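You operate a simulated robot arm through the tools that you are given. There is no shell and no other tool.

The job below is to be done with a simulated two-armed robot. You get a single attempt, and the scene is never put back.

TASK
Fetch the blue rubber ring and set it on the top of the dark table. Put the jar on the clear end of the test bench away on the rubber mat. Take the yellow brush and leave it in the green bin. Fetch the grey roller from the top of the dark table and stand it on the bottom shelf of the wide trolley. Shut the cream door. Put one of the blue coils from the top of the wide trolley on the bottom shelf of the wide trolley. Put the Mesh 80 mesh disc from the top of the wide trolley on top of the yellow tape and the Mesh 60 mesh disc on the bottom shelf of the wide trolley. Fetch the job block from the top of the wide trolley and set it on top of the grey bale there. Press the white tester button to switch it on. Put the short grey hose from the lower shelf of the grey shelving on the plate of the cooler. Pull the left lid open. The order is free. Set down upright: jar, grey roller, short grey hose.

Only the result counts: the job must be done as asked and must still hold three seconds after the hand-in. Knocking over, shifting, dropping, spilling or breaking anything else fails it. Lids that push on must go on centred and level and be pressed home; caps that screw on are set level and turned clockwise until they are tight.

THE ROBOT
Two 7-joint arms with two-finger parallel grippers on one trunk, on a base that moves. Base frame: it is fixed to the floor where the robot stands at the start and does not move with it; the origin is under the middle of the robot, x ahead of it, y to its left, z up. Lengths are in mm, angles in degrees, forces in N, time in s.
The left shoulder is at the start at [20, 138, 1150], the right one opposite. With the tool pointing down near the work surface each hand reaches from about 100 to 500 mm from the robot's upright axis, wherever it stands, measured 20 degrees to its own side. Places, roughly: blue coil (6x6x5 cm) [-3800, 3900, 800]; blue coil (7x6x5 cm) [-3000, 3800, 800]; blue rubber ring (6x6x3 cm) [-2000, 100, 800]; bottom shelf of the wide trolley [-3500, 3900, 300]; cream door [-6600, 5800, 1000]; green bin [-3750, 1500, 500]; grey bale (16x10x8 cm) [-3500, 4100, 800]; grey roller (5x5x9 cm) [-2500, 2800, 800]; jar (7x7x11 cm) [0, -1400, 900]; job block [-3250, 3750, 750]; left lid [-6700, 6300, 900]; mesh disc [-3250, 4000, 750]; plate of the cooler (15x15 cm) [-1440, 9300, 840]; rubber mat (23x17 cm) [-320, 1560, 860]; short grey hose (5x5x10 cm) [-3600, 10900, 600]; top of the dark table [-2400, 2400, 700]; white tester button [-1400, 9100, 800]; yellow brush (3x3x9 cm) [-2900, 2600, 800]; yellow tape (11x11x5 cm) [-3700, 4200, 800]. Payload 1.57 kg a hand.
Tool frame (each hand has its own): the origin (TCP) lies between the finger pads and is the grasp point; the fingertips stand 30 mm ahead of it; z points along the fingers, y is the line along which they close. The gripper opens to 80 mm. The fingers are 17 mm wide and 12 mm thick; the gripper's body (40 by 82 mm) begins 80 mm behind the TCP.
Orientation is told as [roll, pitch, yaw] about the base's x, y, z axes, in that order, counted from this pose: with the fingers straight down and closing along the base's y, the tool's x points along the base's -x, its y along +y and its z along -z.

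THE INTERFACE
- The arms move only by the tool drive_tool. It takes "left_commands", "right_commands" or both (then of equal length, played together; a hand with none holds still); each is a list of rows, each a list of 6 numbers: the shift along the base's x, y, z in mm, then the turn, a rotation vector about the base's x, y, z in degrees. In form: [[dx, dy, dz, wx, wy, wz], ...]. A call has 1 to 20 rows; each row shifts and turns the commanded pose from where the row before left it. "left_claw" and "right_claw" are, for a hand that has rows, the opening, from 0 (shut) to 1 (fully open), set as the call begins (left out, the last holds). Each row takes 0.2 s and may step no farther than 50 mm and 8.6 degrees from the row before; otherwise, or with a gripper value out of range, the whole call is refused. A pose out of reach is approached as far as the arm can. The call stops where the force on the tool passes 40 N (or 10 N more than at its start, if that is more) or the arm is blocked; 0.2 s more then pass. The fingers move at their own pace (about 45 mm/s each) and stop on an object; they squeeze with about 28 N. The grip force told is the motor's: it shows also when the fingers shut on nothing. Time passes only in rows, and 0.2 s behind the last, so rows that do not move let the fingers close. The reply holds the time, the measured pose of the TCP, the force on the tool along the base axes, the opening and the grip force, in the units named above and with some noise, with the torque about the TCP (base axes, N m) and any sound that the robot's microphone picked up.
- Cameras (640 x 400 px; columns grow to the right, rows downward): "scene" is now at [193.4, 9.1, 1067.4]; the picture's right is [0.09, -1.00, 0.00], its down [-0.24, -0.02, -0.97] and it looks along [0.97, 0.09, -0.25] (base axes); focal length 214 px, centre (320, 200). "left" rides on the left gripper at [72, 7, -122] in its tool frame; the picture's right is [-0.09, 1.00, 0.00], its down [-0.84, -0.08, -0.54] and it looks along [-0.54, -0.05, 0.84] (tool axes); focal length 238 px, centre (320, 200). "right" rides on the right gripper at [72, -7, -122] in its tool frame; the picture's right is [0.09, 1.00, 0.00], its down [-0.84, 0.08, -0.54] and it looks along [-0.54, 0.05, 0.84] (tool axes); focal length 238 px, centre (320, 200). There is no depth. A picture from a camera that has moved, and an enlarged one, comes with that camera's place and axes in the base frame and with its lens.
- camera(camera): a new picture of that camera. No time passes.
- slide_trunk(by): slides the trunk up (or, below 0, down) by that many mm; the arms and the scene camera ride with it, the base frame stays. It gives what a move gives, with no picture.
- drive_base(legs): drives the robot by 1 to 6 legs, each [ahead, left, turn to the left] in mm, mm and degrees, along the robot's own axes; the way and the turn of a leg run together, so that a leg with both is an arc; at most 1500 mm and 180 degrees a leg. The arms and the cameras ride along, it lands a little off, and it stops where it bumps. It gives what a move gives.
- aim_head(pan, tilt): turns the head with the scene camera to pan (to the left, within 60 degrees either way) and tilt (down, from -29 to 69), counted from straight ahead of the robot. It gives what a move gives.
- zoom(camera, box): a new picture of the part [left, top, right, bottom] of that camera's present view, enlarged. No time passes.
- sign_off(): hands the job in; it is judged then, once.

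Places have to be worked out from the pictures, the camera data and where the tool is seen. Open the grippers and draw the arms clear of the work before you hand the job in, unless the task says otherwise.

The tools are called by a JSON object that holds its "name" and its "arguments". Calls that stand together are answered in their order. drive_tool: Moves the arms, as the interface text tells. Its arguments: {"type":"object","properties":{"left_commands":{"type":"array","items":{"type":"array","items":{"type":"number"}}},"left_claw":{"type":"number"},"right_commands":{"type":"array","items":{"type":"array","items":{"type":"number"}}},"right_claw":{"type":"number"}},"required":[]} The other tools are called the same way: slide_trunk (by) moves the trunk up or down; drive_base (legs) drives the base; aim_head (pan, tilt) turns the head that bears the scene camera; camera (camera) takes a picture; zoom (camera, box) takes an enlarged picture of a part of a camera's view; sign_off () hands the job in.

At the start:

```text
time: 0.0
left_ee_pos: [355.9, 162.7, 1037.0]
left_tcp_rot: [0.3, 8.8, 0.3]
left_ft_force: [0.0, 0.1, -1.5]
left_torque: [0.02, 0.02, -0.02]
left_opening: 80.0
left_gripper_force: 0.1
right_ee_pos: [383.0, -127.6, 1039.5]
right_tcp_rot: [0.0, -0.1, 0.1]
right_ft_force: [-0.5, 1.0, 0.2]
right_torque: [0.03, -0.01, -0.01]
right_opening: 80.0
right_gripper_force: 0.2
trunk travel left (down, up): [-525.0, 715.0]
robot x, y, heading: [-2.6, -0.2, 0.0]
head pan, tilt (commanded): [5.3, 14.2]
```

scene: 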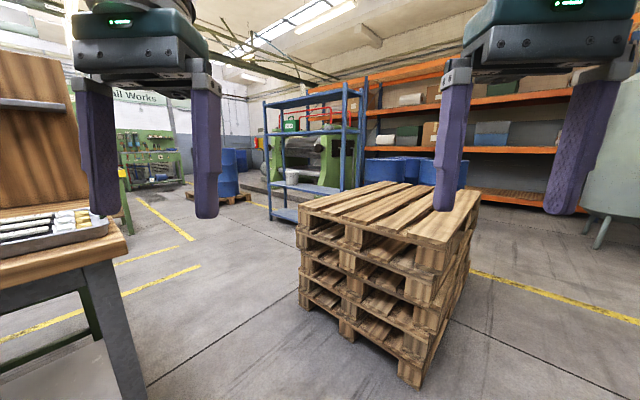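
right: 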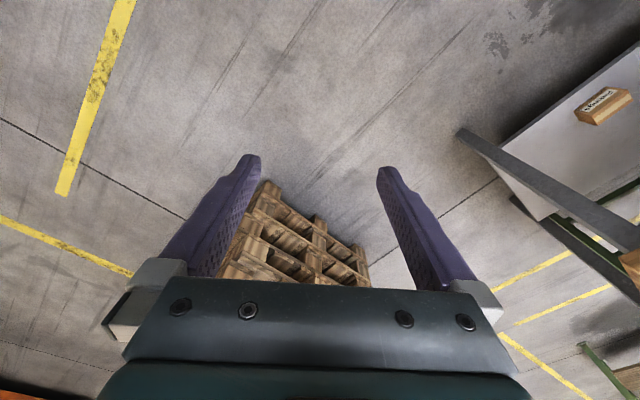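
left: 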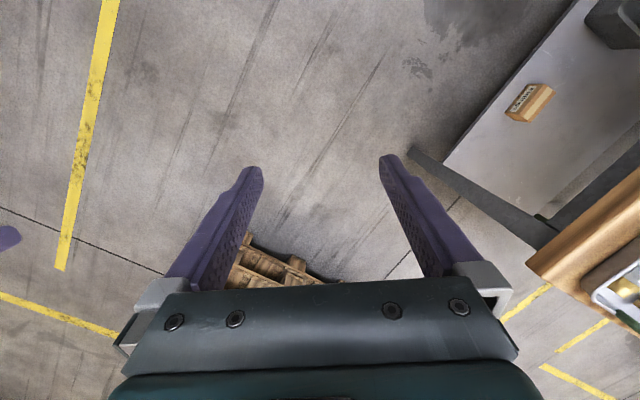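

I start by looking around with the head to learn the surroundings before moving anything.

{"name": "aim_head", "arguments": {"pan": -60, "tilt": 20}}

{"name": "camera", "arguments": {"camera": "scene"}}

{"name": "aim_head", "arguments": {"pan": 60, "tilt": 20}}

{"name": "camera", "arguments": {"camera": "scene"}}

```text
time: 1.4
left_ee_pos: [356.7, 162.3, 1036.4]
left_tcp_rot: [0.3, 8.9, 0.5]
left_ft_force: [-0.3, -0.2, -0.3]
left_torque: [0.01, 0.01, 0.04]
left_opening: 80.2
left_gripper_force: 0.0
right_ee_pos: [382.3, -127.5, 1040.4]
right_tcp_rot: [-0.2, 0.1, 0.0]
right_ft_force: [-0.7, -0.1, 0.6]
right_torque: [0.0, -0.01, -0.05]
right_opening: 80.1
right_gripper_force: 0.0
trunk travel left (down, up): [-525.0, 715.0]
robot x, y, heading: [3.6, -1.0, 0.3]
head pan, tilt (commanded): [-60.0, 20.0]
```

```text
taken
camera scene: at [147.1, -80.2, 1058.0], right [-0.87, -0.5, 0.0], down [-0.17, 0.3, -0.94], along [0.47, -0.81, -0.34], focal length 214 px, centre (320, 200)
```

scene: 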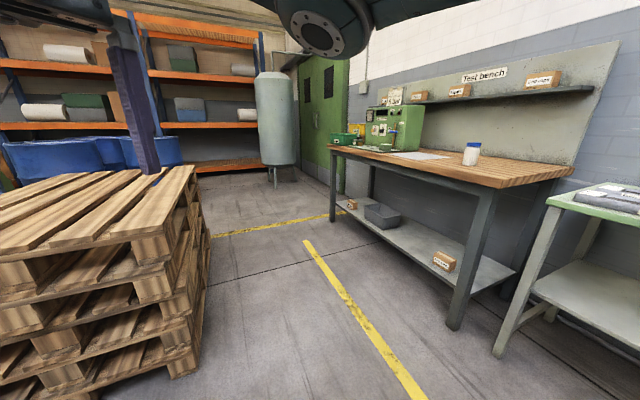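

```text
time: 3.4
left_ee_pos: [355.5, 162.6, 1037.0]
left_tcp_rot: [0.4, 8.9, 0.3]
left_ft_force: [0.7, -0.5, 0.1]
left_torque: [0.0, -0.02, -0.01]
left_opening: 79.9
left_gripper_force: 0.3
right_ee_pos: [381.8, -126.6, 1039.5]
right_tcp_rot: [0.0, -0.1, -0.1]
right_ft_force: [0.6, -0.1, -0.2]
right_torque: [-0.02, 0.0, 0.01]
right_opening: 80.1
right_gripper_force: 0.0
trunk travel left (down, up): [-525.0, 715.0]
robot x, y, heading: [-6.0, 0.1, -0.1]
head pan, tilt (commanded): [60.0, 20.0]
```

```text
taken
camera scene: at [147.1, 81.0, 1058.0], right [0.87, -0.5, 0.0], down [-0.17, -0.3, -0.94], along [0.47, 0.81, -0.34], focal length 214 px, centre (320, 200)
```

scene: 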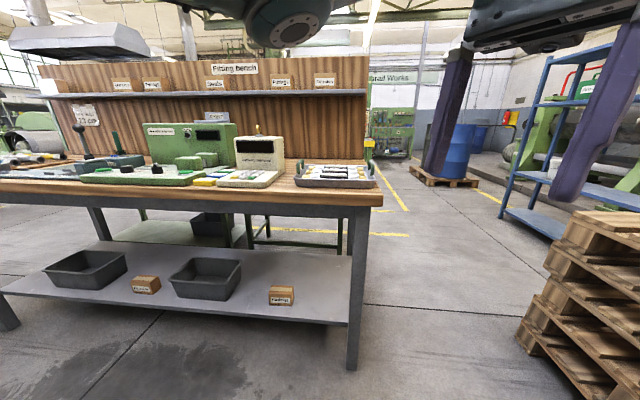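

The test bench, jar and fitting bench are visible. I zoom on the jar side and fitting bench for details.

{"name": "zoom", "arguments": {"camera": "scene", "box": [0, 80, 400, 330]}}

{"name": "aim_head", "arguments": {"pan": -60, "tilt": 30}}

{"name": "zoom", "arguments": {"camera": "scene", "box": [300, 60, 640, 272]}}

```text
1.60 times, centred on (200, 205) of scene
camera zoom: at [147.1, 81.0, 1058.0], right [0.87, -0.5, 0.0], down [-0.17, -0.3, -0.94], along [0.47, 0.81, -0.34], focal length 343 px, centre (512, 192)
```

zoom: 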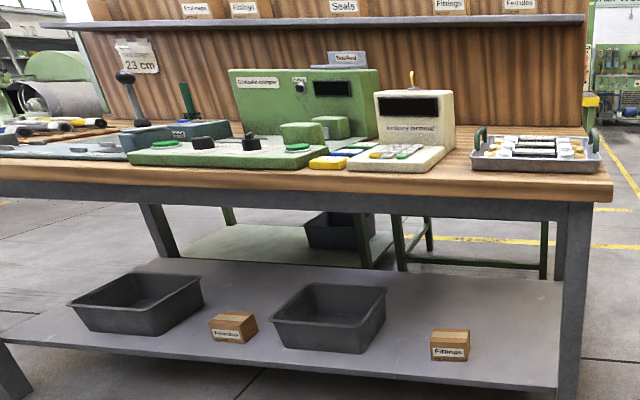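

```text
time: 5.4
left_ee_pos: [356.4, 162.2, 1036.9]
left_tcp_rot: [0.3, 8.9, 0.3]
left_ft_force: [0.4, -0.1, -0.1]
left_torque: [0.01, 0.01, 0.0]
left_opening: 80.3
left_gripper_force: 0.2
right_ee_pos: [382.3, -127.6, 1040.6]
right_tcp_rot: [0.0, 0.1, -0.1]
right_ft_force: [0.2, 0.1, 0.0]
right_torque: [-0.01, -0.02, 0.03]
right_opening: 79.9
right_gripper_force: 0.1
trunk travel left (down, up): [-525.0, 715.0]
robot x, y, heading: [1.5, -0.2, 0.2]
head pan, tilt (commanded): [-60.0, 30.0]
```

```text
1.88 times, centred on (470, 166) of scene
camera zoom: at [145.7, -77.9, 1041.9], right [-0.87, -0.5, 0.0], down [-0.25, 0.43, -0.87], along [0.43, -0.75, -0.5], focal length 404 px, centre (38, 264)
```

zoom: 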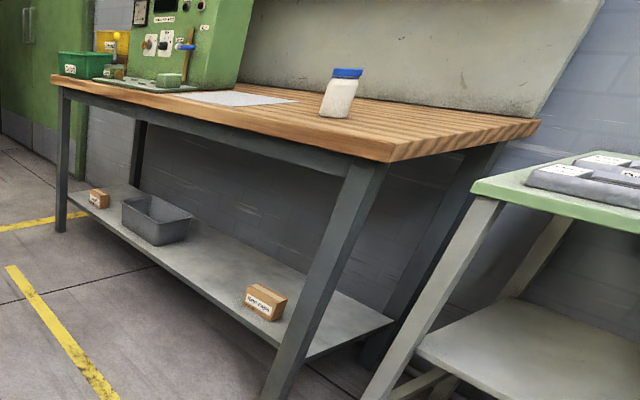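

Objects seem placed at arbitrary angles; the test bench front faces me obliquely. I look down at my own base to learn its footprint.

{"name": "aim_head", "arguments": {"pan": 0, "tilt": 69}}

{"name": "camera", "arguments": {"camera": "scene"}}

{"name": "aim_head", "arguments": {"pan": -60, "tilt": 69}}

{"name": "camera", "arguments": {"camera": "scene"}}

```text
time: 6.7
left_ee_pos: [355.2, 162.4, 1036.7]
left_tcp_rot: [0.3, 8.9, 0.5]
left_ft_force: [0.2, 0.6, -0.1]
left_torque: [-0.01, 0.02, -0.01]
left_opening: 80.0
left_gripper_force: 0.1
right_ee_pos: [382.7, -126.6, 1039.6]
right_tcp_rot: [-0.1, 0.1, 0.0]
right_ft_force: [-0.2, 0.6, 0.2]
right_torque: [-0.05, 0.0, 0.0]
right_opening: 79.9
right_gripper_force: 0.1
trunk travel left (down, up): [-525.0, 715.0]
robot x, y, heading: [2.9, -0.0, -0.1]
head pan, tilt (commanded): [0.0, 68.8]
```

```text
taken
camera scene: at [156.4, 0.4, 990.5], right [0.0, -1.0, 0.0], down [-0.93, 0.0, -0.36], along [0.36, 0.0, -0.93], focal length 214 px, centre (320, 200)
```

scene: 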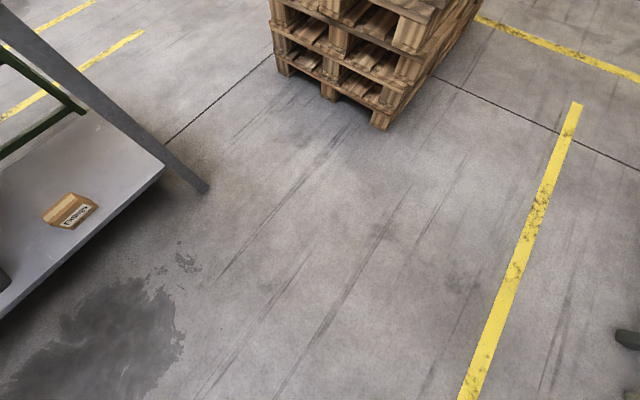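

```text
time: 8.0
left_ee_pos: [356.4, 162.5, 1037.1]
left_tcp_rot: [0.3, 9.0, 0.3]
left_ft_force: [-0.2, -0.3, 0.3]
left_torque: [0.0, 0.01, 0.01]
left_opening: 79.9
left_gripper_force: 0.1
right_ee_pos: [381.7, -127.2, 1039.9]
right_tcp_rot: [0.0, 0.0, 0.0]
right_ft_force: [0.8, 0.1, 0.1]
right_torque: [0.0, 0.03, -0.02]
right_opening: 79.8
right_gripper_force: 0.0
trunk travel left (down, up): [-525.0, 715.0]
robot x, y, heading: [0.9, 2.0, 0.1]
head pan, tilt (commanded): [-60.0, 68.8]
```

```text
taken
camera scene: at [128.4, -48.0, 990.4], right [-0.87, -0.5, 0.0], down [-0.47, 0.81, -0.36], along [0.18, -0.31, -0.93], focal length 214 px, centre (320, 200)
```

scene: 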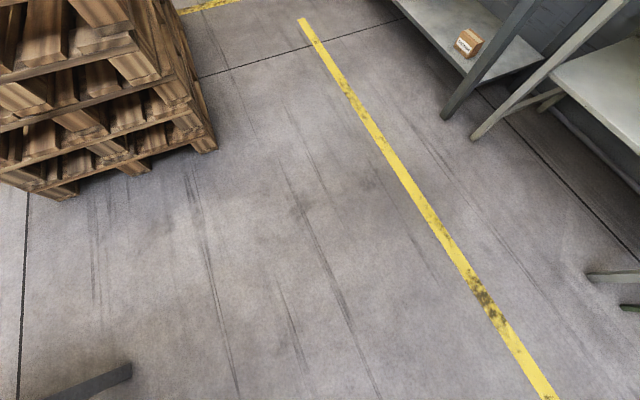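

The base is not visible below the camera, so I'll approach benches gradually. Room axes appear rotated about -36° from the base frame; I turn to face the test bench and move in front of the jar, still well back from the edge.

{"name": "aim_head", "arguments": {"pan": 0, "tilt": 30}}

{"name": "drive_base", "arguments": {"legs": [[0, 0, -125.8], [350, 715, 0]]}}

{"name": "camera", "arguments": {"camera": "scene"}}

```text
time: 9.3
left_ee_pos: [355.9, 162.6, 1036.5]
left_tcp_rot: [0.2, 8.9, 0.3]
left_ft_force: [0.2, -0.1, 1.0]
left_torque: [0.01, 0.0, 0.0]
left_opening: 79.9
left_gripper_force: 0.0
right_ee_pos: [382.0, -127.2, 1040.2]
right_tcp_rot: [0.0, 0.0, -0.1]
right_ft_force: [0.3, 0.7, -0.3]
right_torque: [-0.01, -0.01, -0.01]
right_opening: 80.1
right_gripper_force: 0.2
trunk travel left (down, up): [-525.0, 715.0]
robot x, y, heading: [-2.2, -2.7, 0.1]
head pan, tilt (commanded): [0.0, 30.0]
```

```text
time: 18.8
left_ee_pos: [296.1, -1094.7, 1035.7]
left_tcp_rot: [0.2, 8.8, -125.3]
left_ft_force: [0.0, 0.0, -0.3]
left_torque: [0.0, 0.01, 0.0]
left_opening: 79.9
left_gripper_force: 0.0
right_ee_pos: [47.0, -947.3, 1039.6]
right_tcp_rot: [0.0, 0.0, -125.6]
right_ft_force: [0.0, -0.4, -0.1]
right_torque: [0.03, -0.01, 0.01]
right_opening: 80.0
right_gripper_force: 0.0
trunk travel left (down, up): [-525.0, 715.0]
robot x, y, heading: [370.1, -708.5, -125.6]
head pan, tilt (commanded): [0.0, 30.0]
```

```text
taken
camera scene: at [261.7, -864.3, 1041.9], right [-0.81, 0.58, 0.0], down [0.29, 0.41, -0.87], along [-0.51, -0.7, -0.5], focal length 214 px, centre (320, 200)
```

scene: 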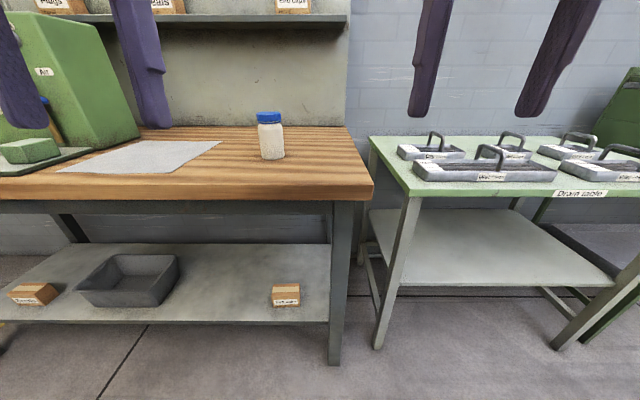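

The robot is now square to the test bench with the jar ahead-left. I zoom to locate the bench edge and jar accurately.

{"name": "zoom", "arguments": {"camera": "scene", "box": [200, 80, 440, 230]}}

{"name": "camera", "arguments": {"camera": "left"}}

```text
2.67 times, centred on (320, 155) of scene
camera zoom: at [261.7, -864.3, 1041.9], right [-0.81, 0.58, 0.0], down [0.29, 0.41, -0.87], along [-0.51, -0.7, -0.5], focal length 572 px, centre (320, 320)
```

zoom: 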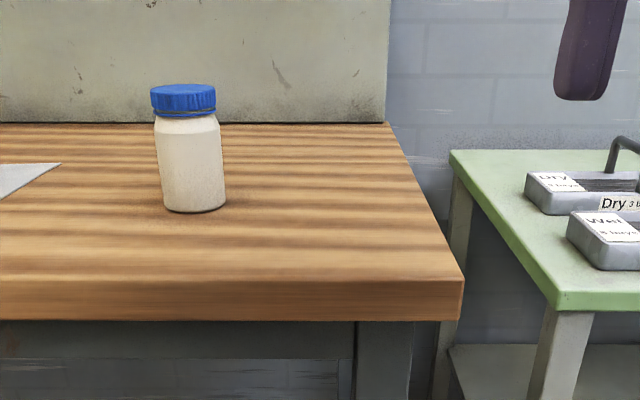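

```text
taken
camera left: at [331.4, -1055.2, 1167.7], right [0.76, -0.65, -0.01], down [-0.59, -0.7, 0.41], along [-0.27, -0.3, -0.91], focal length 238 px, centre (320, 200)
```

left: 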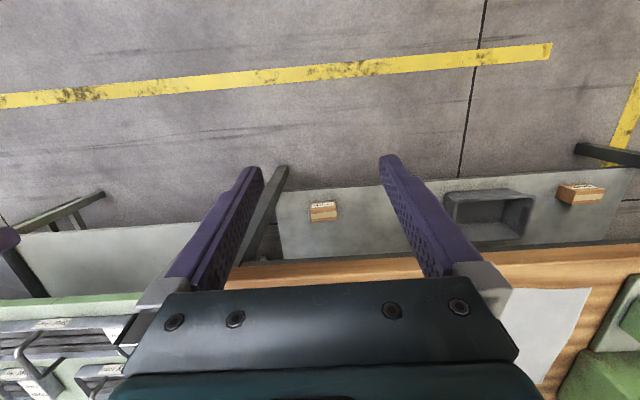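

Jar centre is judged about 774 mm ahead and 138 mm left of my axis, bench edge about 580 mm ahead. I straighten the left hand by removing its pitch, and creep 320 mm ahead.

{"name": "drive_base", "arguments": {"legs": [[320, 0, 0]]}}

{"name": "camera", "arguments": {"camera": "scene"}}

{"name": "camera", "arguments": {"camera": "left"}}

```text
time: 21.0
left_ee_pos: [112.6, -1355.7, 1035.6]
left_tcp_rot: [0.3, 8.9, -124.9]
left_ft_force: [-0.1, -0.1, 1.0]
left_torque: [0.0, 0.0, 0.06]
left_opening: 80.0
left_gripper_force: 0.1
right_ee_pos: [-139.4, -1208.9, 1040.0]
right_tcp_rot: [-0.1, -0.1, -125.2]
right_ft_force: [-0.7, 0.4, 0.2]
right_torque: [-0.03, 0.01, -0.02]
right_opening: 79.8
right_gripper_force: 0.0
trunk travel left (down, up): [-525.0, 715.0]
robot x, y, heading: [185.0, -967.5, -125.5]
head pan, tilt (commanded): [0.0, 30.0]
```

```text
taken
camera scene: at [76.3, -1125.5, 1041.9], right [-0.82, 0.58, 0.0], down [0.29, 0.41, -0.87], along [-0.5, -0.71, -0.5], focal length 214 px, centre (320, 200)
```

scene: 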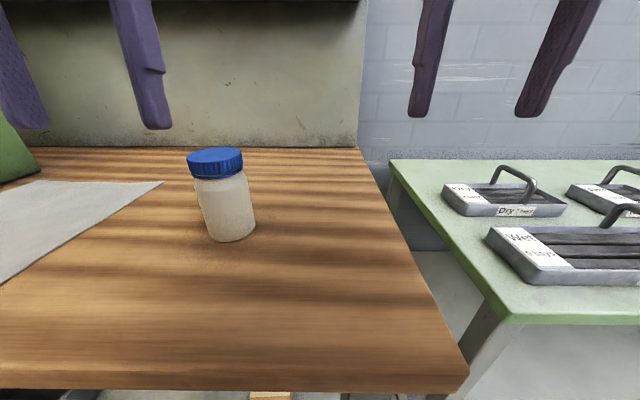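

```text
taken
camera left: at [147.0, -1316.1, 1167.5], right [0.76, -0.65, -0.01], down [-0.59, -0.7, 0.4], along [-0.27, -0.3, -0.91], focal length 238 px, centre (320, 200)
```

left: 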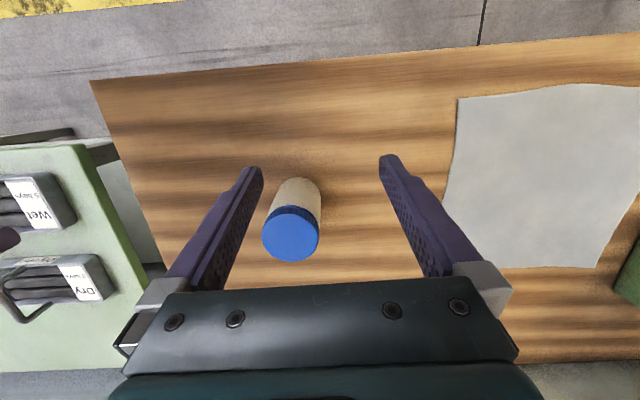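

No bump so far. From the left hand camera I judge the jar at about [39, -1390], lid top near z 960; I straighten the left hand and move it above the jar.

{"name": "drive_tool", "arguments": {"left_commands": [[0, 0, 0, -3.65, 2.55, 0], [0, 0, 0, -3.65, 2.55, 0], [-36, -17, 0, 0, 0, 0], [-37, -17, 0, 0, 0, 0], [0, 0, 0, 0, 0, 0]], "left_claw": 1}}

{"name": "camera", "arguments": {"camera": "left"}}

{"name": "camera", "arguments": {"camera": "scene"}}

```text
time: 22.2
left_ee_pos: [39.3, -1390.1, 1035.1]
left_tcp_rot: [0.5, 0.0, -125.2]
left_ft_force: [0.0, 0.3, 0.5]
left_torque: [0.0, -0.03, -0.04]
left_opening: 79.8
left_gripper_force: 0.0
right_ee_pos: [-138.2, -1207.7, 1039.7]
right_tcp_rot: [-0.1, 0.0, -125.3]
right_ft_force: [1.2, 0.1, 0.3]
right_torque: [0.0, 0.0, 0.0]
right_opening: 80.0
right_gripper_force: 0.1
trunk travel left (down, up): [-525.0, 715.0]
robot x, y, heading: [188.0, -971.3, -125.1]
head pan, tilt (commanded): [0.0, 30.0]
```

```text
taken
camera left: at [84.9, -1334.5, 1157.3], right [0.76, -0.65, 0.01], down [-0.55, -0.64, 0.54], along [-0.35, -0.42, -0.84], focal length 238 px, centre (320, 200)
```

left: 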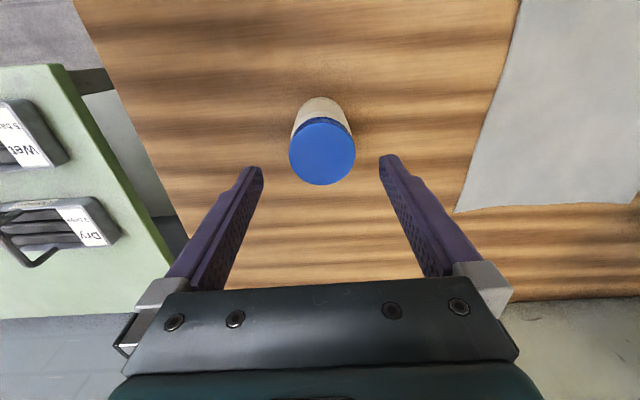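

```text
taken
camera scene: at [76.5, -1125.3, 1041.9], right [-0.82, 0.58, 0.0], down [0.29, 0.41, -0.87], along [-0.5, -0.71, -0.5], focal length 214 px, centre (320, 200)
```

scene: 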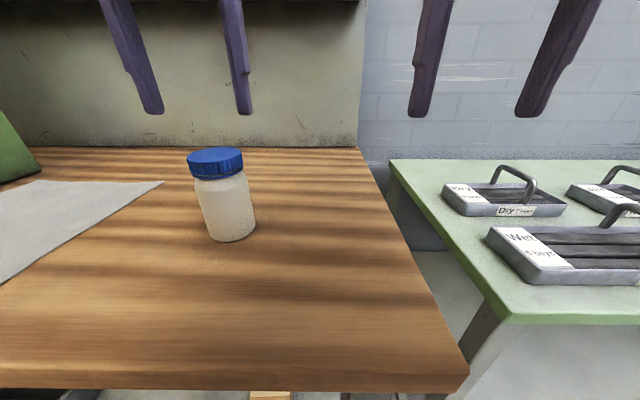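

The jar sits between the fingers in view (lid at column 322, finger midline 321), at about [38, -1393]. I descend to grip at z ≈ 918 and close.

{"name": "drive_tool", "arguments": {"left_commands": [[-1, -3, -35, 0, 0, 0], [0, 0, -40, 0, 0, 0], [0, 0, -42, 0, 0, 0], [0, 0, 0, 0, 0, 0]], "left_claw": 1}}

{"name": "camera", "arguments": {"camera": "left"}}

{"name": "drive_tool", "arguments": {"left_commands": [[0, 0, 0, 0, 0, 0], [0, 0, 0, 0, 0, 0], [0, 0, 0, 0, 0, 0], [0, 0, 0, 0, 0, 0]], "left_claw": 0}}

```text
time: 23.2
left_ee_pos: [37.2, -1390.3, 917.1]
left_tcp_rot: [0.3, -0.1, -125.1]
left_ft_force: [-0.5, 0.3, 0.6]
left_torque: [-0.04, 0.02, 0.0]
left_opening: 79.7
left_gripper_force: 0.1
right_ee_pos: [-139.9, -1209.0, 1040.2]
right_tcp_rot: [0.0, 0.0, -125.3]
right_ft_force: [-0.4, 0.1, 0.9]
right_torque: [0.01, 0.01, -0.04]
right_opening: 80.0
right_gripper_force: 0.2
trunk travel left (down, up): [-525.0, 715.0]
robot x, y, heading: [186.9, -969.8, -125.5]
head pan, tilt (commanded): [0.0, 30.0]
```

```text
taken
camera left: at [82.8, -1334.3, 1039.5], right [0.76, -0.65, 0.01], down [-0.55, -0.64, 0.54], along [-0.35, -0.42, -0.84], focal length 238 px, centre (320, 200)
```

left: 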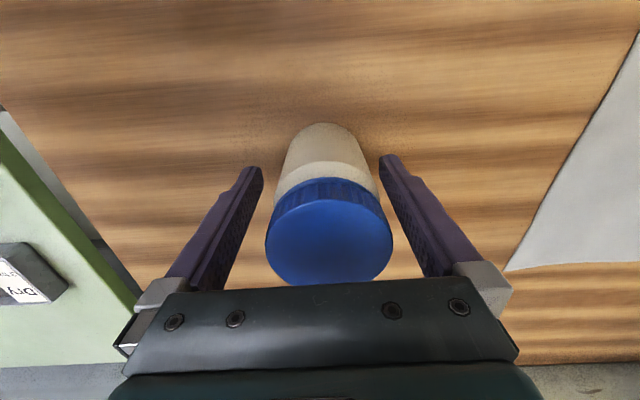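

```text
time: 24.2
left_ee_pos: [36.8, -1388.8, 918.9]
left_tcp_rot: [0.4, 0.1, -125.0]
left_ft_force: [0.0, -0.4, 0.0]
left_torque: [-0.04, 0.02, 0.0]
left_opening: 60.0
left_gripper_force: 28.2
right_ee_pos: [-138.7, -1208.5, 1039.7]
right_tcp_rot: [-0.1, 0.0, -125.4]
right_ft_force: [0.1, 0.5, -0.2]
right_torque: [0.02, 0.02, 0.04]
right_opening: 80.1
right_gripper_force: 0.0
trunk travel left (down, up): [-525.0, 715.0]
robot x, y, heading: [187.9, -968.5, -125.4]
head pan, tilt (commanded): [0.0, 30.0]
```

The jar is gripped at 60 mm opening. I lift it and check.

{"name": "drive_tool", "arguments": {"left_commands": [[0, 0, 30, 0, 0, 0], [0, 0, 40, 0, 0, 0], [0, 0, 40, 0, 0, 0], [0, 0, 0, 0, 0, 0]]}}

{"name": "camera", "arguments": {"camera": "left"}}

{"name": "camera", "arguments": {"camera": "scene"}}

```text
time: 25.2
left_ee_pos: [37.9, -1391.4, 1029.4]
left_tcp_rot: [0.4, 0.0, -125.0]
left_ft_force: [-0.2, -0.8, -3.3]
left_torque: [0.05, 0.0, 0.01]
left_opening: 60.5
left_gripper_force: 28.3
right_ee_pos: [-138.7, -1207.2, 1039.9]
right_tcp_rot: [-0.2, 0.1, -125.2]
right_ft_force: [0.2, 0.2, 0.1]
right_torque: [-0.02, 0.02, 0.0]
right_opening: 79.7
right_gripper_force: 0.0
trunk travel left (down, up): [-525.0, 715.0]
robot x, y, heading: [186.0, -972.7, -125.4]
head pan, tilt (commanded): [0.0, 30.0]
```

```text
taken
camera left: at [83.3, -1335.1, 1151.3], right [0.76, -0.65, 0.01], down [-0.55, -0.64, 0.54], along [-0.35, -0.41, -0.84], focal length 238 px, centre (320, 200)
```

left: 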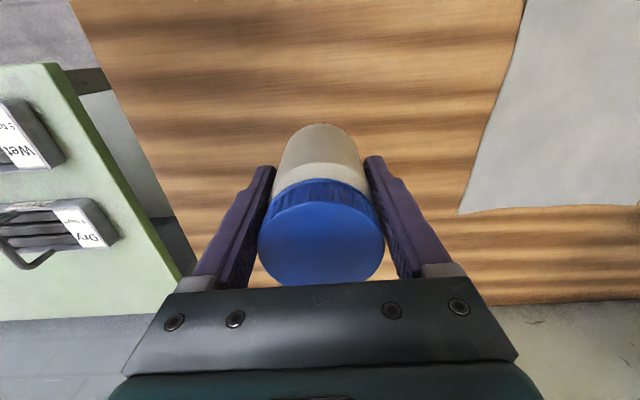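

```text
taken
camera scene: at [76.5, -1125.0, 1041.8], right [-0.82, 0.58, 0.0], down [0.29, 0.41, -0.87], along [-0.5, -0.71, -0.5], focal length 214 px, centre (320, 200)
```

scene: 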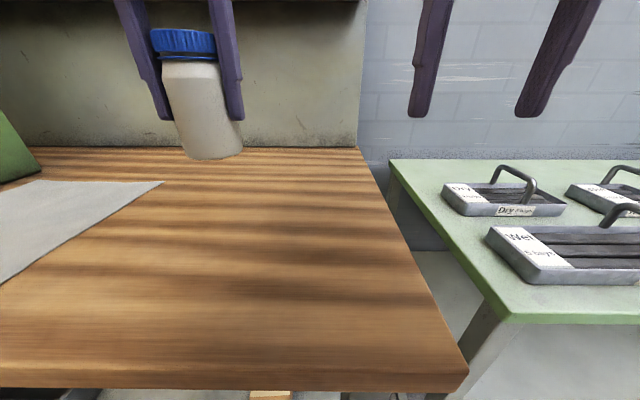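

Jar is held upright. I back away from the bench and turn to look down the aisle towards the other work places.

{"name": "drive_base", "arguments": {"legs": [[-680, 0, 0], [0, 0, -90]]}}

{"name": "aim_head", "arguments": {"pan": 0, "tilt": 15}}

{"name": "camera", "arguments": {"camera": "scene"}}

{"name": "aim_head", "arguments": {"pan": -55, "tilt": 20}}

{"name": "camera", "arguments": {"camera": "scene"}}

{"name": "aim_head", "arguments": {"pan": 55, "tilt": 20}}

{"name": "camera", "arguments": {"camera": "scene"}}

```text
time: 32.8
left_ee_pos: [165.5, -258.4, 1028.6]
left_tcp_rot: [0.3, 0.0, 143.7]
left_ft_force: [0.1, 1.4, -4.2]
left_torque: [-0.02, -0.02, 0.0]
left_opening: 60.4
left_gripper_force: 28.3
right_ee_pos: [351.8, -86.1, 1039.5]
right_tcp_rot: [-0.1, 0.0, 143.3]
right_ft_force: [0.2, 0.0, 0.1]
right_torque: [-0.03, -0.01, -0.02]
right_opening: 79.9
right_gripper_force: 0.0
trunk travel left (down, up): [-525.0, 715.0]
robot x, y, heading: [582.4, -417.3, 143.2]
head pan, tilt (commanded): [0.0, 30.0]
```

```text
time: 33.6
left_ee_pos: [165.5, -258.1, 1029.4]
left_tcp_rot: [0.4, 0.1, 143.5]
left_ft_force: [0.1, 0.5, -3.6]
left_torque: [-0.06, -0.02, 0.01]
left_opening: 60.2
left_gripper_force: 28.3
right_ee_pos: [352.4, -85.3, 1040.3]
right_tcp_rot: [-0.1, 0.0, 143.3]
right_ft_force: [-0.6, -0.2, 0.1]
right_torque: [0.01, -0.03, -0.03]
right_opening: 80.0
right_gripper_force: 0.1
trunk travel left (down, up): [-525.0, 715.0]
robot x, y, heading: [582.4, -416.6, 143.3]
head pan, tilt (commanded): [0.0, 15.0]
```

```text
taken
camera scene: at [427.3, -300.7, 1066.0], right [0.6, 0.8, 0.0], down [0.21, -0.16, -0.97], along [-0.77, 0.58, -0.26], focal length 214 px, centre (320, 200)
```

scene: 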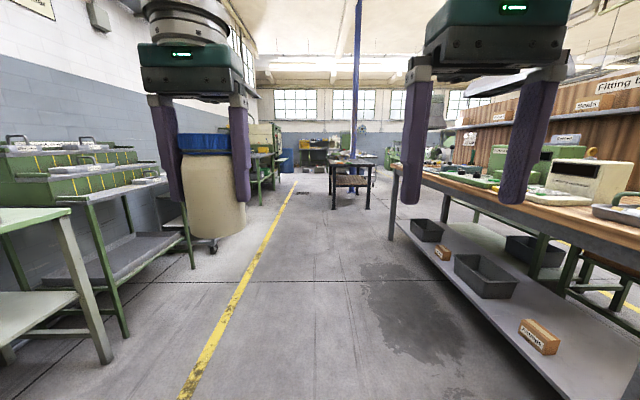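

```text
time: 34.8
left_ee_pos: [164.4, -258.1, 1029.6]
left_tcp_rot: [0.4, 0.0, 143.7]
left_ft_force: [-0.6, -0.2, -3.0]
left_torque: [-0.02, -0.03, -0.01]
left_opening: 60.0
left_gripper_force: 27.7
right_ee_pos: [352.1, -87.7, 1039.2]
right_tcp_rot: [-0.1, 0.0, 143.4]
right_ft_force: [-0.2, -0.2, -0.1]
right_torque: [-0.01, 0.0, 0.0]
right_opening: 80.1
right_gripper_force: 0.0
trunk travel left (down, up): [-525.0, 715.0]
robot x, y, heading: [577.4, -419.3, 143.2]
head pan, tilt (commanded): [-55.0, 20.0]
```

```text
taken
camera scene: at [504.9, -263.5, 1057.9], right [1.0, -0.03, 0.0], down [-0.01, -0.34, -0.94], along [0.03, 0.94, -0.34], focal length 214 px, centre (320, 200)
```

scene: 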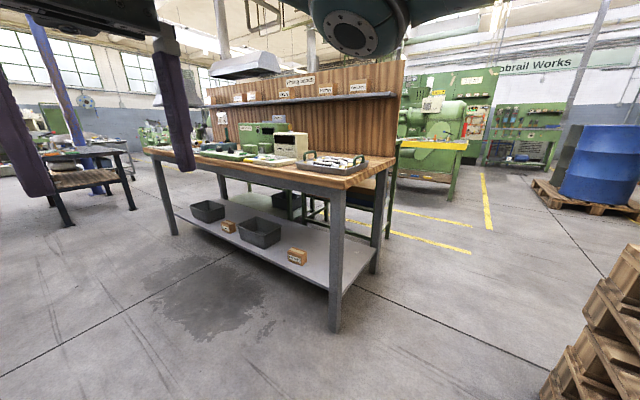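

```text
time: 36.7
left_ee_pos: [165.5, -257.8, 1029.0]
left_tcp_rot: [0.4, 0.1, 143.6]
left_ft_force: [0.6, -0.1, -4.2]
left_torque: [0.02, -0.05, -0.02]
left_opening: 60.3
left_gripper_force: 27.8
right_ee_pos: [352.2, -86.2, 1040.3]
right_tcp_rot: [-0.1, 0.0, 143.3]
right_ft_force: [0.0, 0.3, 0.4]
right_torque: [-0.02, 0.03, 0.04]
right_opening: 79.7
right_gripper_force: 0.1
trunk travel left (down, up): [-525.0, 715.0]
robot x, y, heading: [582.3, -418.2, 143.3]
head pan, tilt (commanded): [55.0, 20.0]
```

```text
taken
camera scene: at [413.6, -385.7, 1057.9], right [-0.31, 0.95, 0.0], down [0.33, 0.11, -0.94], along [-0.89, -0.29, -0.34], focal length 214 px, centre (320, 200)
```

scene: 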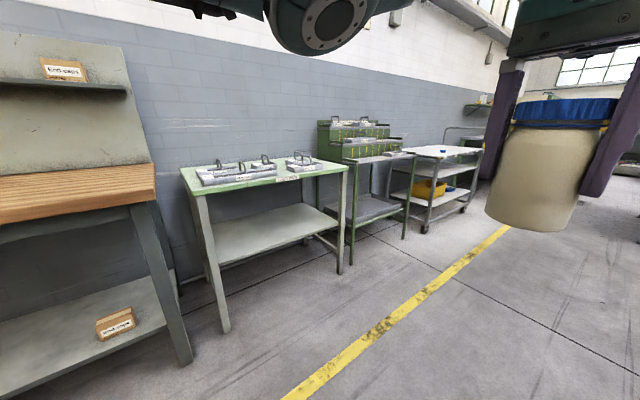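

The aisle is clear and the blue ring is on the grey cart further along on the left. I drive down the aisle to stand opposite the rubber mat on the fitting bench and turn to face the bench.

{"name": "drive_base", "arguments": {"legs": [[0, 0, 2.2], [862, 0, 0], [862, 0, 0], [0, 0, -90]]}}

{"name": "aim_head", "arguments": {"pan": 0, "tilt": 25}}

{"name": "camera", "arguments": {"camera": "scene"}}

```text
time: 49.7
left_ee_pos: [-693.9, 1010.8, 1029.8]
left_tcp_rot: [0.4, 0.1, 54.5]
left_ft_force: [-0.2, -0.1, -3.7]
left_torque: [-0.02, 0.01, -0.03]
left_opening: 59.8
left_gripper_force: 28.3
right_ee_pos: [-518.7, 827.9, 1039.4]
right_tcp_rot: [-0.1, 0.0, 54.1]
right_ft_force: [0.0, 1.1, -0.1]
right_torque: [-0.01, 0.0, -0.03]
right_opening: 79.9
right_gripper_force: 0.0
trunk travel left (down, up): [-525.0, 715.0]
robot x, y, heading: [-842.5, 593.5, 54.6]
head pan, tilt (commanded): [55.0, 20.0]
```

```text
time: 50.9
left_ee_pos: [-693.0, 1011.1, 1029.6]
left_tcp_rot: [0.4, 0.1, 54.5]
left_ft_force: [0.7, -0.1, -3.7]
left_torque: [-0.01, 0.01, -0.01]
left_opening: 60.0
left_gripper_force: 28.0
right_ee_pos: [-518.9, 828.0, 1039.7]
right_tcp_rot: [-0.1, 0.0, 54.2]
right_ft_force: [0.0, 0.9, 0.5]
right_torque: [0.0, -0.04, 0.02]
right_opening: 80.2
right_gripper_force: 0.1
trunk travel left (down, up): [-525.0, 715.0]
robot x, y, heading: [-845.3, 591.9, 54.3]
head pan, tilt (commanded): [0.0, 25.0]
```

```text
taken
camera scene: at [-732.1, 748.4, 1049.8], right [0.81, -0.58, 0.0], down [-0.25, -0.34, -0.91], along [0.53, 0.74, -0.42], focal length 214 px, centre (320, 200)
```

scene: 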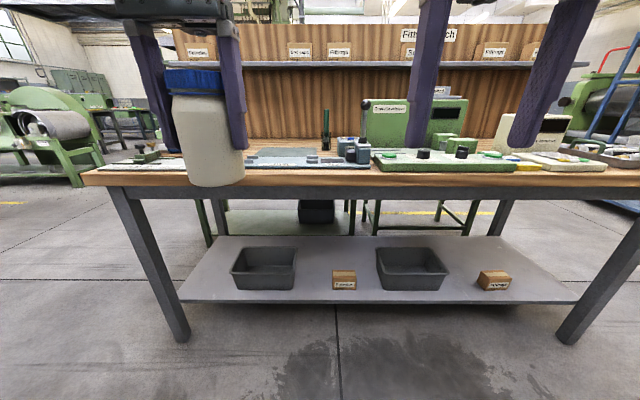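

The bench is in front. I zoom on the area near the mat's expected place (around column 285, row 152).

{"name": "zoom", "arguments": {"camera": "scene", "box": [160, 90, 400, 240]}}

{"name": "slide_trunk", "arguments": {"by": 250}}

{"name": "aim_head", "arguments": {"pan": 0, "tilt": 35}}

{"name": "camera", "arguments": {"camera": "scene"}}

```text
2.67 times, centred on (280, 165) of scene
camera zoom: at [-732.1, 748.4, 1049.8], right [0.81, -0.58, 0.0], down [-0.25, -0.34, -0.91], along [0.53, 0.74, -0.42], focal length 572 px, centre (427, 293)
```

zoom: 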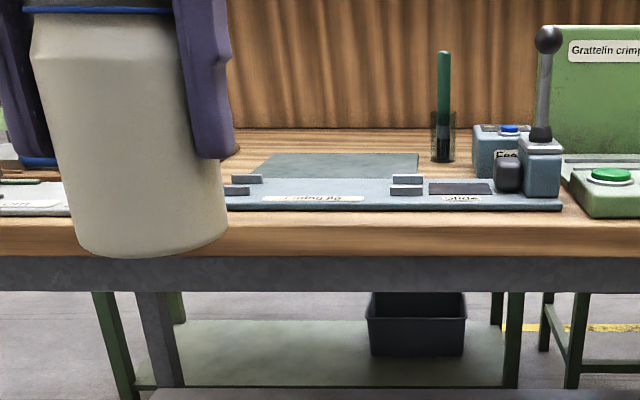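

```text
time: 53.5
left_ee_pos: [-693.4, 1010.7, 1279.5]
left_tcp_rot: [0.3, 0.1, 54.6]
left_ft_force: [-0.6, -0.1, -2.6]
left_torque: [0.0, 0.06, 0.0]
left_opening: 59.9
left_gripper_force: 28.2
right_ee_pos: [-519.1, 828.8, 1290.5]
right_tcp_rot: [-0.1, 0.0, 54.3]
right_ft_force: [0.8, -0.3, -0.3]
right_torque: [0.0, 0.0, 0.01]
right_opening: 80.0
right_gripper_force: 0.0
trunk travel left (down, up): [-775.0, 465.0]
robot x, y, heading: [-846.6, 591.9, 54.2]
head pan, tilt (commanded): [0.0, 25.0]
```

```text
time: 54.2
left_ee_pos: [-693.3, 1011.0, 1278.6]
left_tcp_rot: [0.3, 0.1, 54.6]
left_ft_force: [0.0, 0.0, -5.1]
left_torque: [-0.03, 0.03, -0.02]
left_opening: 59.8
left_gripper_force: 27.7
right_ee_pos: [-519.1, 827.8, 1289.8]
right_tcp_rot: [-0.2, 0.0, 54.2]
right_ft_force: [-0.9, -0.1, -1.1]
right_torque: [-0.01, 0.0, -0.02]
right_opening: 80.3
right_gripper_force: 0.1
trunk travel left (down, up): [-775.0, 465.0]
robot x, y, heading: [-846.0, 587.8, 54.3]
head pan, tilt (commanded): [0.0, 35.0]
```

```text
taken
camera scene: at [-734.4, 745.2, 1284.1], right [0.81, -0.58, 0.0], down [-0.34, -0.47, -0.82], along [0.48, 0.66, -0.57], focal length 214 px, centre (320, 200)
```

scene: 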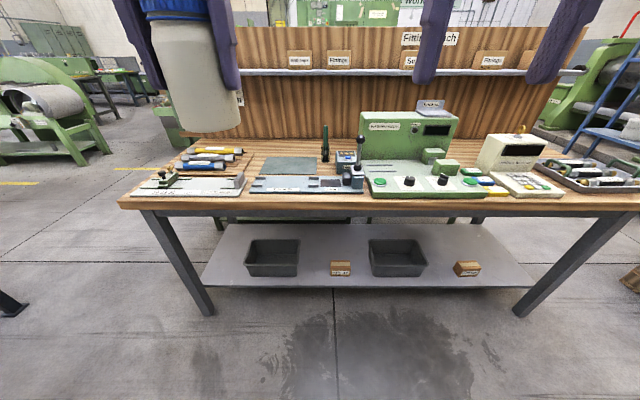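

The mat is the grey-green rectangle behind the fitting jig. I zoom for exact place and its neighbours.

{"name": "zoom", "arguments": {"camera": "scene", "box": [180, 110, 420, 260]}}

```text
2.67 times, centred on (300, 185) of scene
camera zoom: at [-734.4, 745.2, 1284.1], right [0.81, -0.58, 0.0], down [-0.34, -0.47, -0.82], along [0.48, 0.66, -0.57], focal length 572 px, centre (373, 240)
```

zoom: 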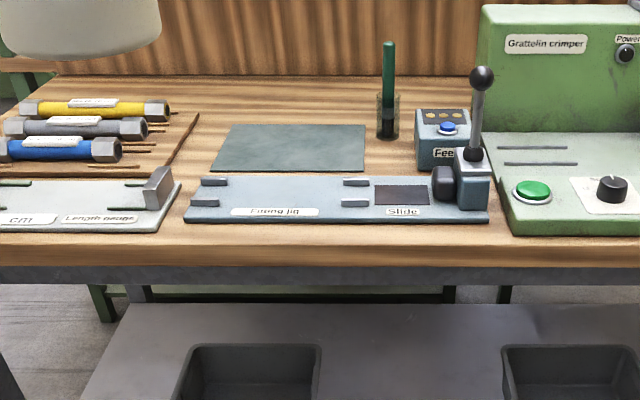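

Mat centre is judged about [-330, 1544], surface z ≈ 858; the jig's lever knob beside it reaches about z 1055, so I keep the trunk raised. I drive ahead 550 mm towards the bench.

{"name": "drive_base", "arguments": {"legs": [[550, 0, 0]]}}

{"name": "aim_head", "arguments": {"pan": 0, "tilt": 60}}

{"name": "camera", "arguments": {"camera": "scene"}}

{"name": "camera", "arguments": {"camera": "left"}}

```text
time: 57.4
left_ee_pos: [-366.6, 1464.3, 1279.0]
left_tcp_rot: [0.4, 0.1, 54.6]
left_ft_force: [0.1, -0.1, -3.7]
left_torque: [-0.02, 0.02, -0.03]
left_opening: 59.9
left_gripper_force: 28.0
right_ee_pos: [-192.0, 1280.6, 1290.3]
right_tcp_rot: [-0.2, 0.0, 54.2]
right_ft_force: [0.1, -0.7, 0.5]
right_torque: [-0.01, 0.0, -0.01]
right_opening: 79.9
right_gripper_force: 0.0
trunk travel left (down, up): [-775.0, 465.0]
robot x, y, heading: [-519.3, 1045.1, 54.1]
head pan, tilt (commanded): [0.0, 35.0]
```

```text
time: 58.3
left_ee_pos: [-367.2, 1465.0, 1279.0]
left_tcp_rot: [0.4, 0.1, 54.6]
left_ft_force: [0.5, 0.0, -3.1]
left_torque: [-0.04, 0.04, 0.04]
left_opening: 60.1
left_gripper_force: 28.4
right_ee_pos: [-192.4, 1281.7, 1290.3]
right_tcp_rot: [-0.1, 0.0, 54.3]
right_ft_force: [-0.9, -0.4, 0.2]
right_torque: [0.0, -0.04, -0.02]
right_opening: 80.1
right_gripper_force: 0.1
trunk travel left (down, up): [-775.0, 465.0]
robot x, y, heading: [-518.4, 1047.7, 54.3]
head pan, tilt (commanded): [0.0, 60.0]
```

```text
taken
camera scene: at [-420.3, 1181.2, 1249.8], right [0.81, -0.58, 0.0], down [-0.51, -0.7, -0.5], along [0.29, 0.41, -0.87], focal length 214 px, centre (320, 200)
```

scene: 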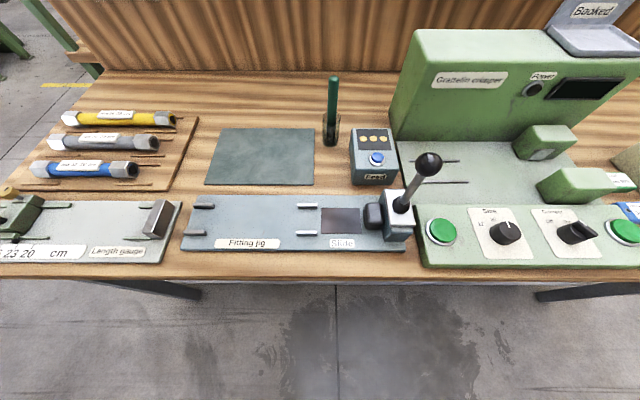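

```text
taken
camera left: at [-413.3, 1409.2, 1400.9], right [-0.76, 0.65, 0.01], down [0.55, 0.64, 0.54], along [0.35, 0.41, -0.84], focal length 238 px, centre (320, 200)
```

left: 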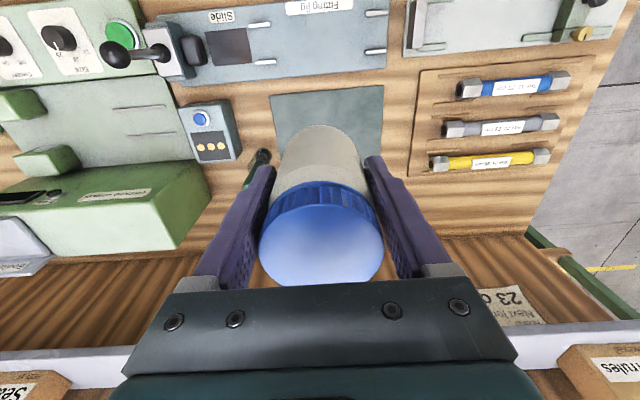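

The mat centre is at about [-325, 1545]; I'm 242 mm from the edge with no bump. I lower the trunk 150 mm, which still leaves the right hand about 55 mm over the lever knob, and check.

{"name": "slide_trunk", "arguments": {"by": -150}}

{"name": "drive_tool", "arguments": {"left_commands": [[7, 15, -20, 0, 0, 0], [7, 15, -30, 0, 0, 0], [7, 15, -30, 0, 0, 0], [7, 15, -30, 0, 0, 0], [0, 0, 0, 0, 0, 0]], "right_commands": [[0, 0, 20, 0, 0, 0], [0, 0, 20, 0, 0, 0], [0, 0, 20, 0, 0, 0], [0, 0, 0, 0, 0, 0], [0, 0, 0, 0, 0, 0]]}}

{"name": "camera", "arguments": {"camera": "left"}}

{"name": "camera", "arguments": {"camera": "scene"}}

```text
time: 60.1
left_ee_pos: [-366.8, 1464.6, 1128.2]
left_tcp_rot: [0.4, 0.1, 54.7]
left_ft_force: [-0.3, 0.4, -3.7]
left_torque: [-0.07, 0.0, -0.03]
left_opening: 60.1
left_gripper_force: 27.6
right_ee_pos: [-192.2, 1280.5, 1139.6]
right_tcp_rot: [-0.1, 0.0, 54.2]
right_ft_force: [-0.7, 0.6, 0.1]
right_torque: [-0.02, 0.01, 0.01]
right_opening: 80.3
right_gripper_force: 0.0
trunk travel left (down, up): [-625.0, 615.0]
robot x, y, heading: [-519.5, 1044.0, 54.4]
head pan, tilt (commanded): [0.0, 60.0]
```

```text
time: 60.9
left_ee_pos: [-326.6, 1507.5, 1061.6]
left_tcp_rot: [-0.4, -3.2, 51.6]
left_ft_force: [0.3, 0.3, -2.1]
left_torque: [-0.04, -0.01, -0.01]
left_opening: 60.0
left_gripper_force: 28.0
left hand out of reach, approached as far as the arm can: row 4
right_ee_pos: [-194.6, 1266.9, 1135.1]
right_tcp_rot: [0.0, 10.1, 53.3]
right_ft_force: [-0.2, -0.2, -0.7]
right_torque: [0.01, 0.0, 0.01]
right_opening: 80.1
right_gripper_force: 0.0
trunk travel left (down, up): [-625.0, 615.0]
robot x, y, heading: [-516.8, 1044.8, 54.1]
head pan, tilt (commanded): [0.0, 60.0]
stopped in row 4 (right hand): the arm was blocked; the commanded pose is now the measured one
```

```text
taken
camera left: at [-382.1, 1450.6, 1178.9], right [-0.72, 0.69, 0.0], down [0.56, 0.59, 0.59], along [0.41, 0.42, -0.81], focal length 238 px, centre (320, 200)
```

left: 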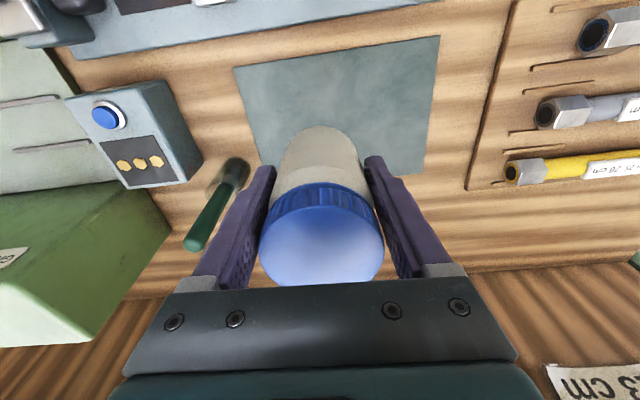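

```text
taken
camera scene: at [-420.5, 1181.1, 1099.7], right [0.81, -0.58, 0.0], down [-0.51, -0.7, -0.5], along [0.29, 0.41, -0.87], focal length 214 px, centre (320, 200)
```

scene: 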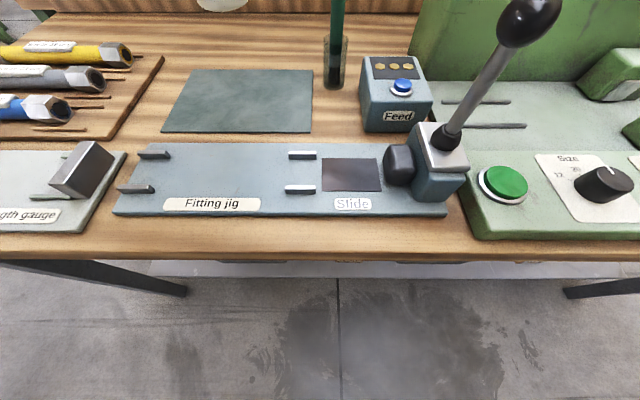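

The arm's reach limit is about 500 mm from my axis, which the mat centre slightly exceeds; the right arm also cannot go higher relative to its shoulder. I drive 35 mm closer and then re-straighten the left hand.

{"name": "drive_base", "arguments": {"legs": [[35, 0, 0]]}}

{"name": "drive_tool", "arguments": {"left_commands": [[-5, -6, 0, -2.3, 2.2, 3.0], [0, 0, 0, 0, 0, 0]]}}

{"name": "camera", "arguments": {"camera": "left"}}

{"name": "camera", "arguments": {"camera": "scene"}}

```text
time: 61.8
left_ee_pos: [-306.1, 1535.7, 1062.8]
left_tcp_rot: [-0.5, -3.3, 51.6]
left_ft_force: [0.0, -0.1, -4.3]
left_torque: [-0.02, 0.05, -0.01]
left_opening: 59.8
left_gripper_force: 28.2
right_ee_pos: [-174.3, 1295.7, 1137.6]
right_tcp_rot: [0.0, 10.0, 53.3]
right_ft_force: [0.3, -0.3, -0.9]
right_torque: [-0.02, 0.01, 0.02]
right_opening: 80.0
right_gripper_force: 0.1
trunk travel left (down, up): [-625.0, 615.0]
robot x, y, heading: [-498.3, 1074.0, 54.4]
head pan, tilt (commanded): [0.0, 60.0]
```

```text
time: 62.4
left_ee_pos: [-315.2, 1528.3, 1061.1]
left_tcp_rot: [0.1, -0.1, 54.6]
left_ft_force: [0.5, 0.6, -4.1]
left_torque: [-0.03, 0.0, 0.01]
left_opening: 59.8
left_gripper_force: 28.0
left hand out of reach, approached as far as the arm can: row 1
right_ee_pos: [-173.9, 1295.3, 1136.4]
right_tcp_rot: [-0.1, 10.2, 53.1]
right_ft_force: [-0.2, 0.2, -0.1]
right_torque: [0.01, -0.03, -0.03]
right_opening: 80.1
right_gripper_force: 0.1
trunk travel left (down, up): [-625.0, 615.0]
robot x, y, heading: [-501.3, 1074.1, 54.2]
head pan, tilt (commanded): [0.0, 60.0]
```

```text
taken
camera left: at [-363.1, 1472.9, 1182.8], right [-0.76, 0.65, 0.0], down [0.55, 0.64, 0.54], along [0.35, 0.41, -0.84], focal length 238 px, centre (320, 200)
```

left: 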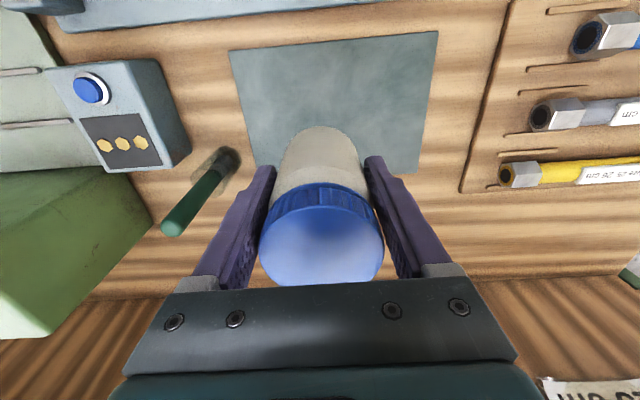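

```text
taken
camera scene: at [-400.3, 1209.0, 1099.7], right [0.81, -0.58, 0.0], down [-0.51, -0.7, -0.5], along [0.29, 0.41, -0.87], focal length 214 px, centre (320, 200)
```

scene: 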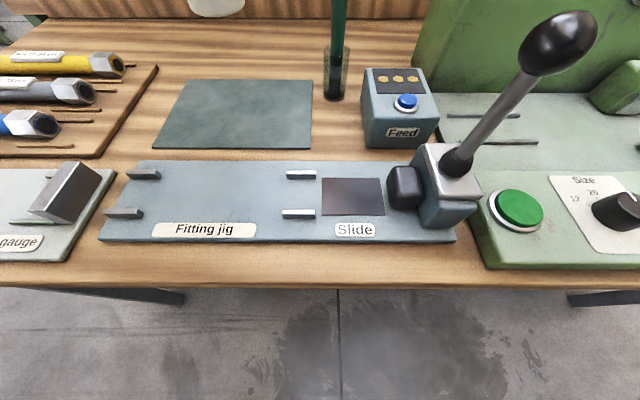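

The hand is straight and about 20 mm from the mat centre [-324, 1546]. I shift it left slightly and lower the jar part way, checking that the hand stays upright.

{"name": "drive_tool", "arguments": {"left_commands": [[-12, 6, -10, 0, 0, 0], [0, 0, -40, 0, 0, 0], [0, 0, -40, 0, 0, 0], [0, 0, 0, 0, 0, 0]]}}

{"name": "camera", "arguments": {"camera": "left"}}

{"name": "camera", "arguments": {"camera": "scene"}}

```text
time: 63.4
left_ee_pos: [-329.3, 1535.8, 971.3]
left_tcp_rot: [0.0, -0.1, 54.6]
left_ft_force: [0.1, -0.5, -3.7]
left_torque: [-0.01, 0.0, 0.0]
left_opening: 60.2
left_gripper_force: 28.4
right_ee_pos: [-175.1, 1295.3, 1136.3]
right_tcp_rot: [-0.1, 10.0, 53.3]
right_ft_force: [0.1, 0.3, 0.4]
right_torque: [-0.01, -0.02, 0.03]
right_opening: 79.8
right_gripper_force: 0.0
trunk travel left (down, up): [-625.0, 615.0]
robot x, y, heading: [-499.2, 1075.2, 54.2]
head pan, tilt (commanded): [0.0, 60.0]
```

```text
taken
camera left: at [-377.3, 1480.6, 1092.6], right [-0.76, 0.65, 0.0], down [0.55, 0.64, 0.54], along [0.35, 0.41, -0.84], focal length 238 px, centre (320, 200)
```

left: 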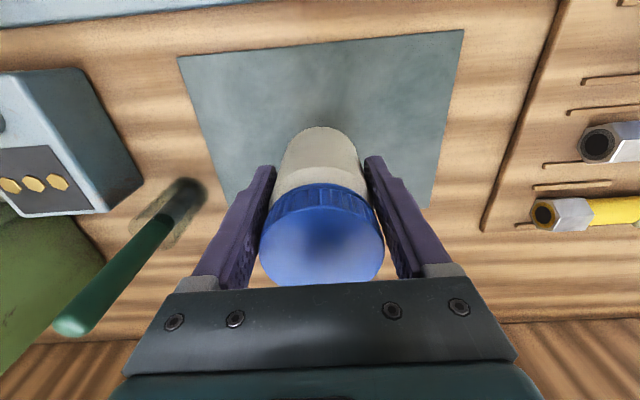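

```text
taken
camera scene: at [-400.3, 1209.0, 1099.7], right [0.81, -0.58, 0.0], down [-0.51, -0.7, -0.5], along [0.29, 0.41, -0.87], focal length 214 px, centre (320, 200)
```

scene: 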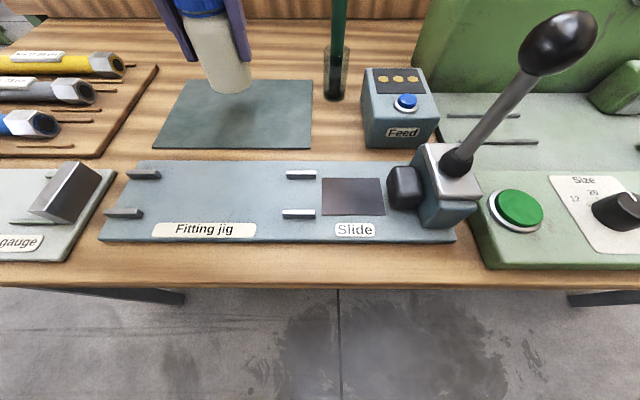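

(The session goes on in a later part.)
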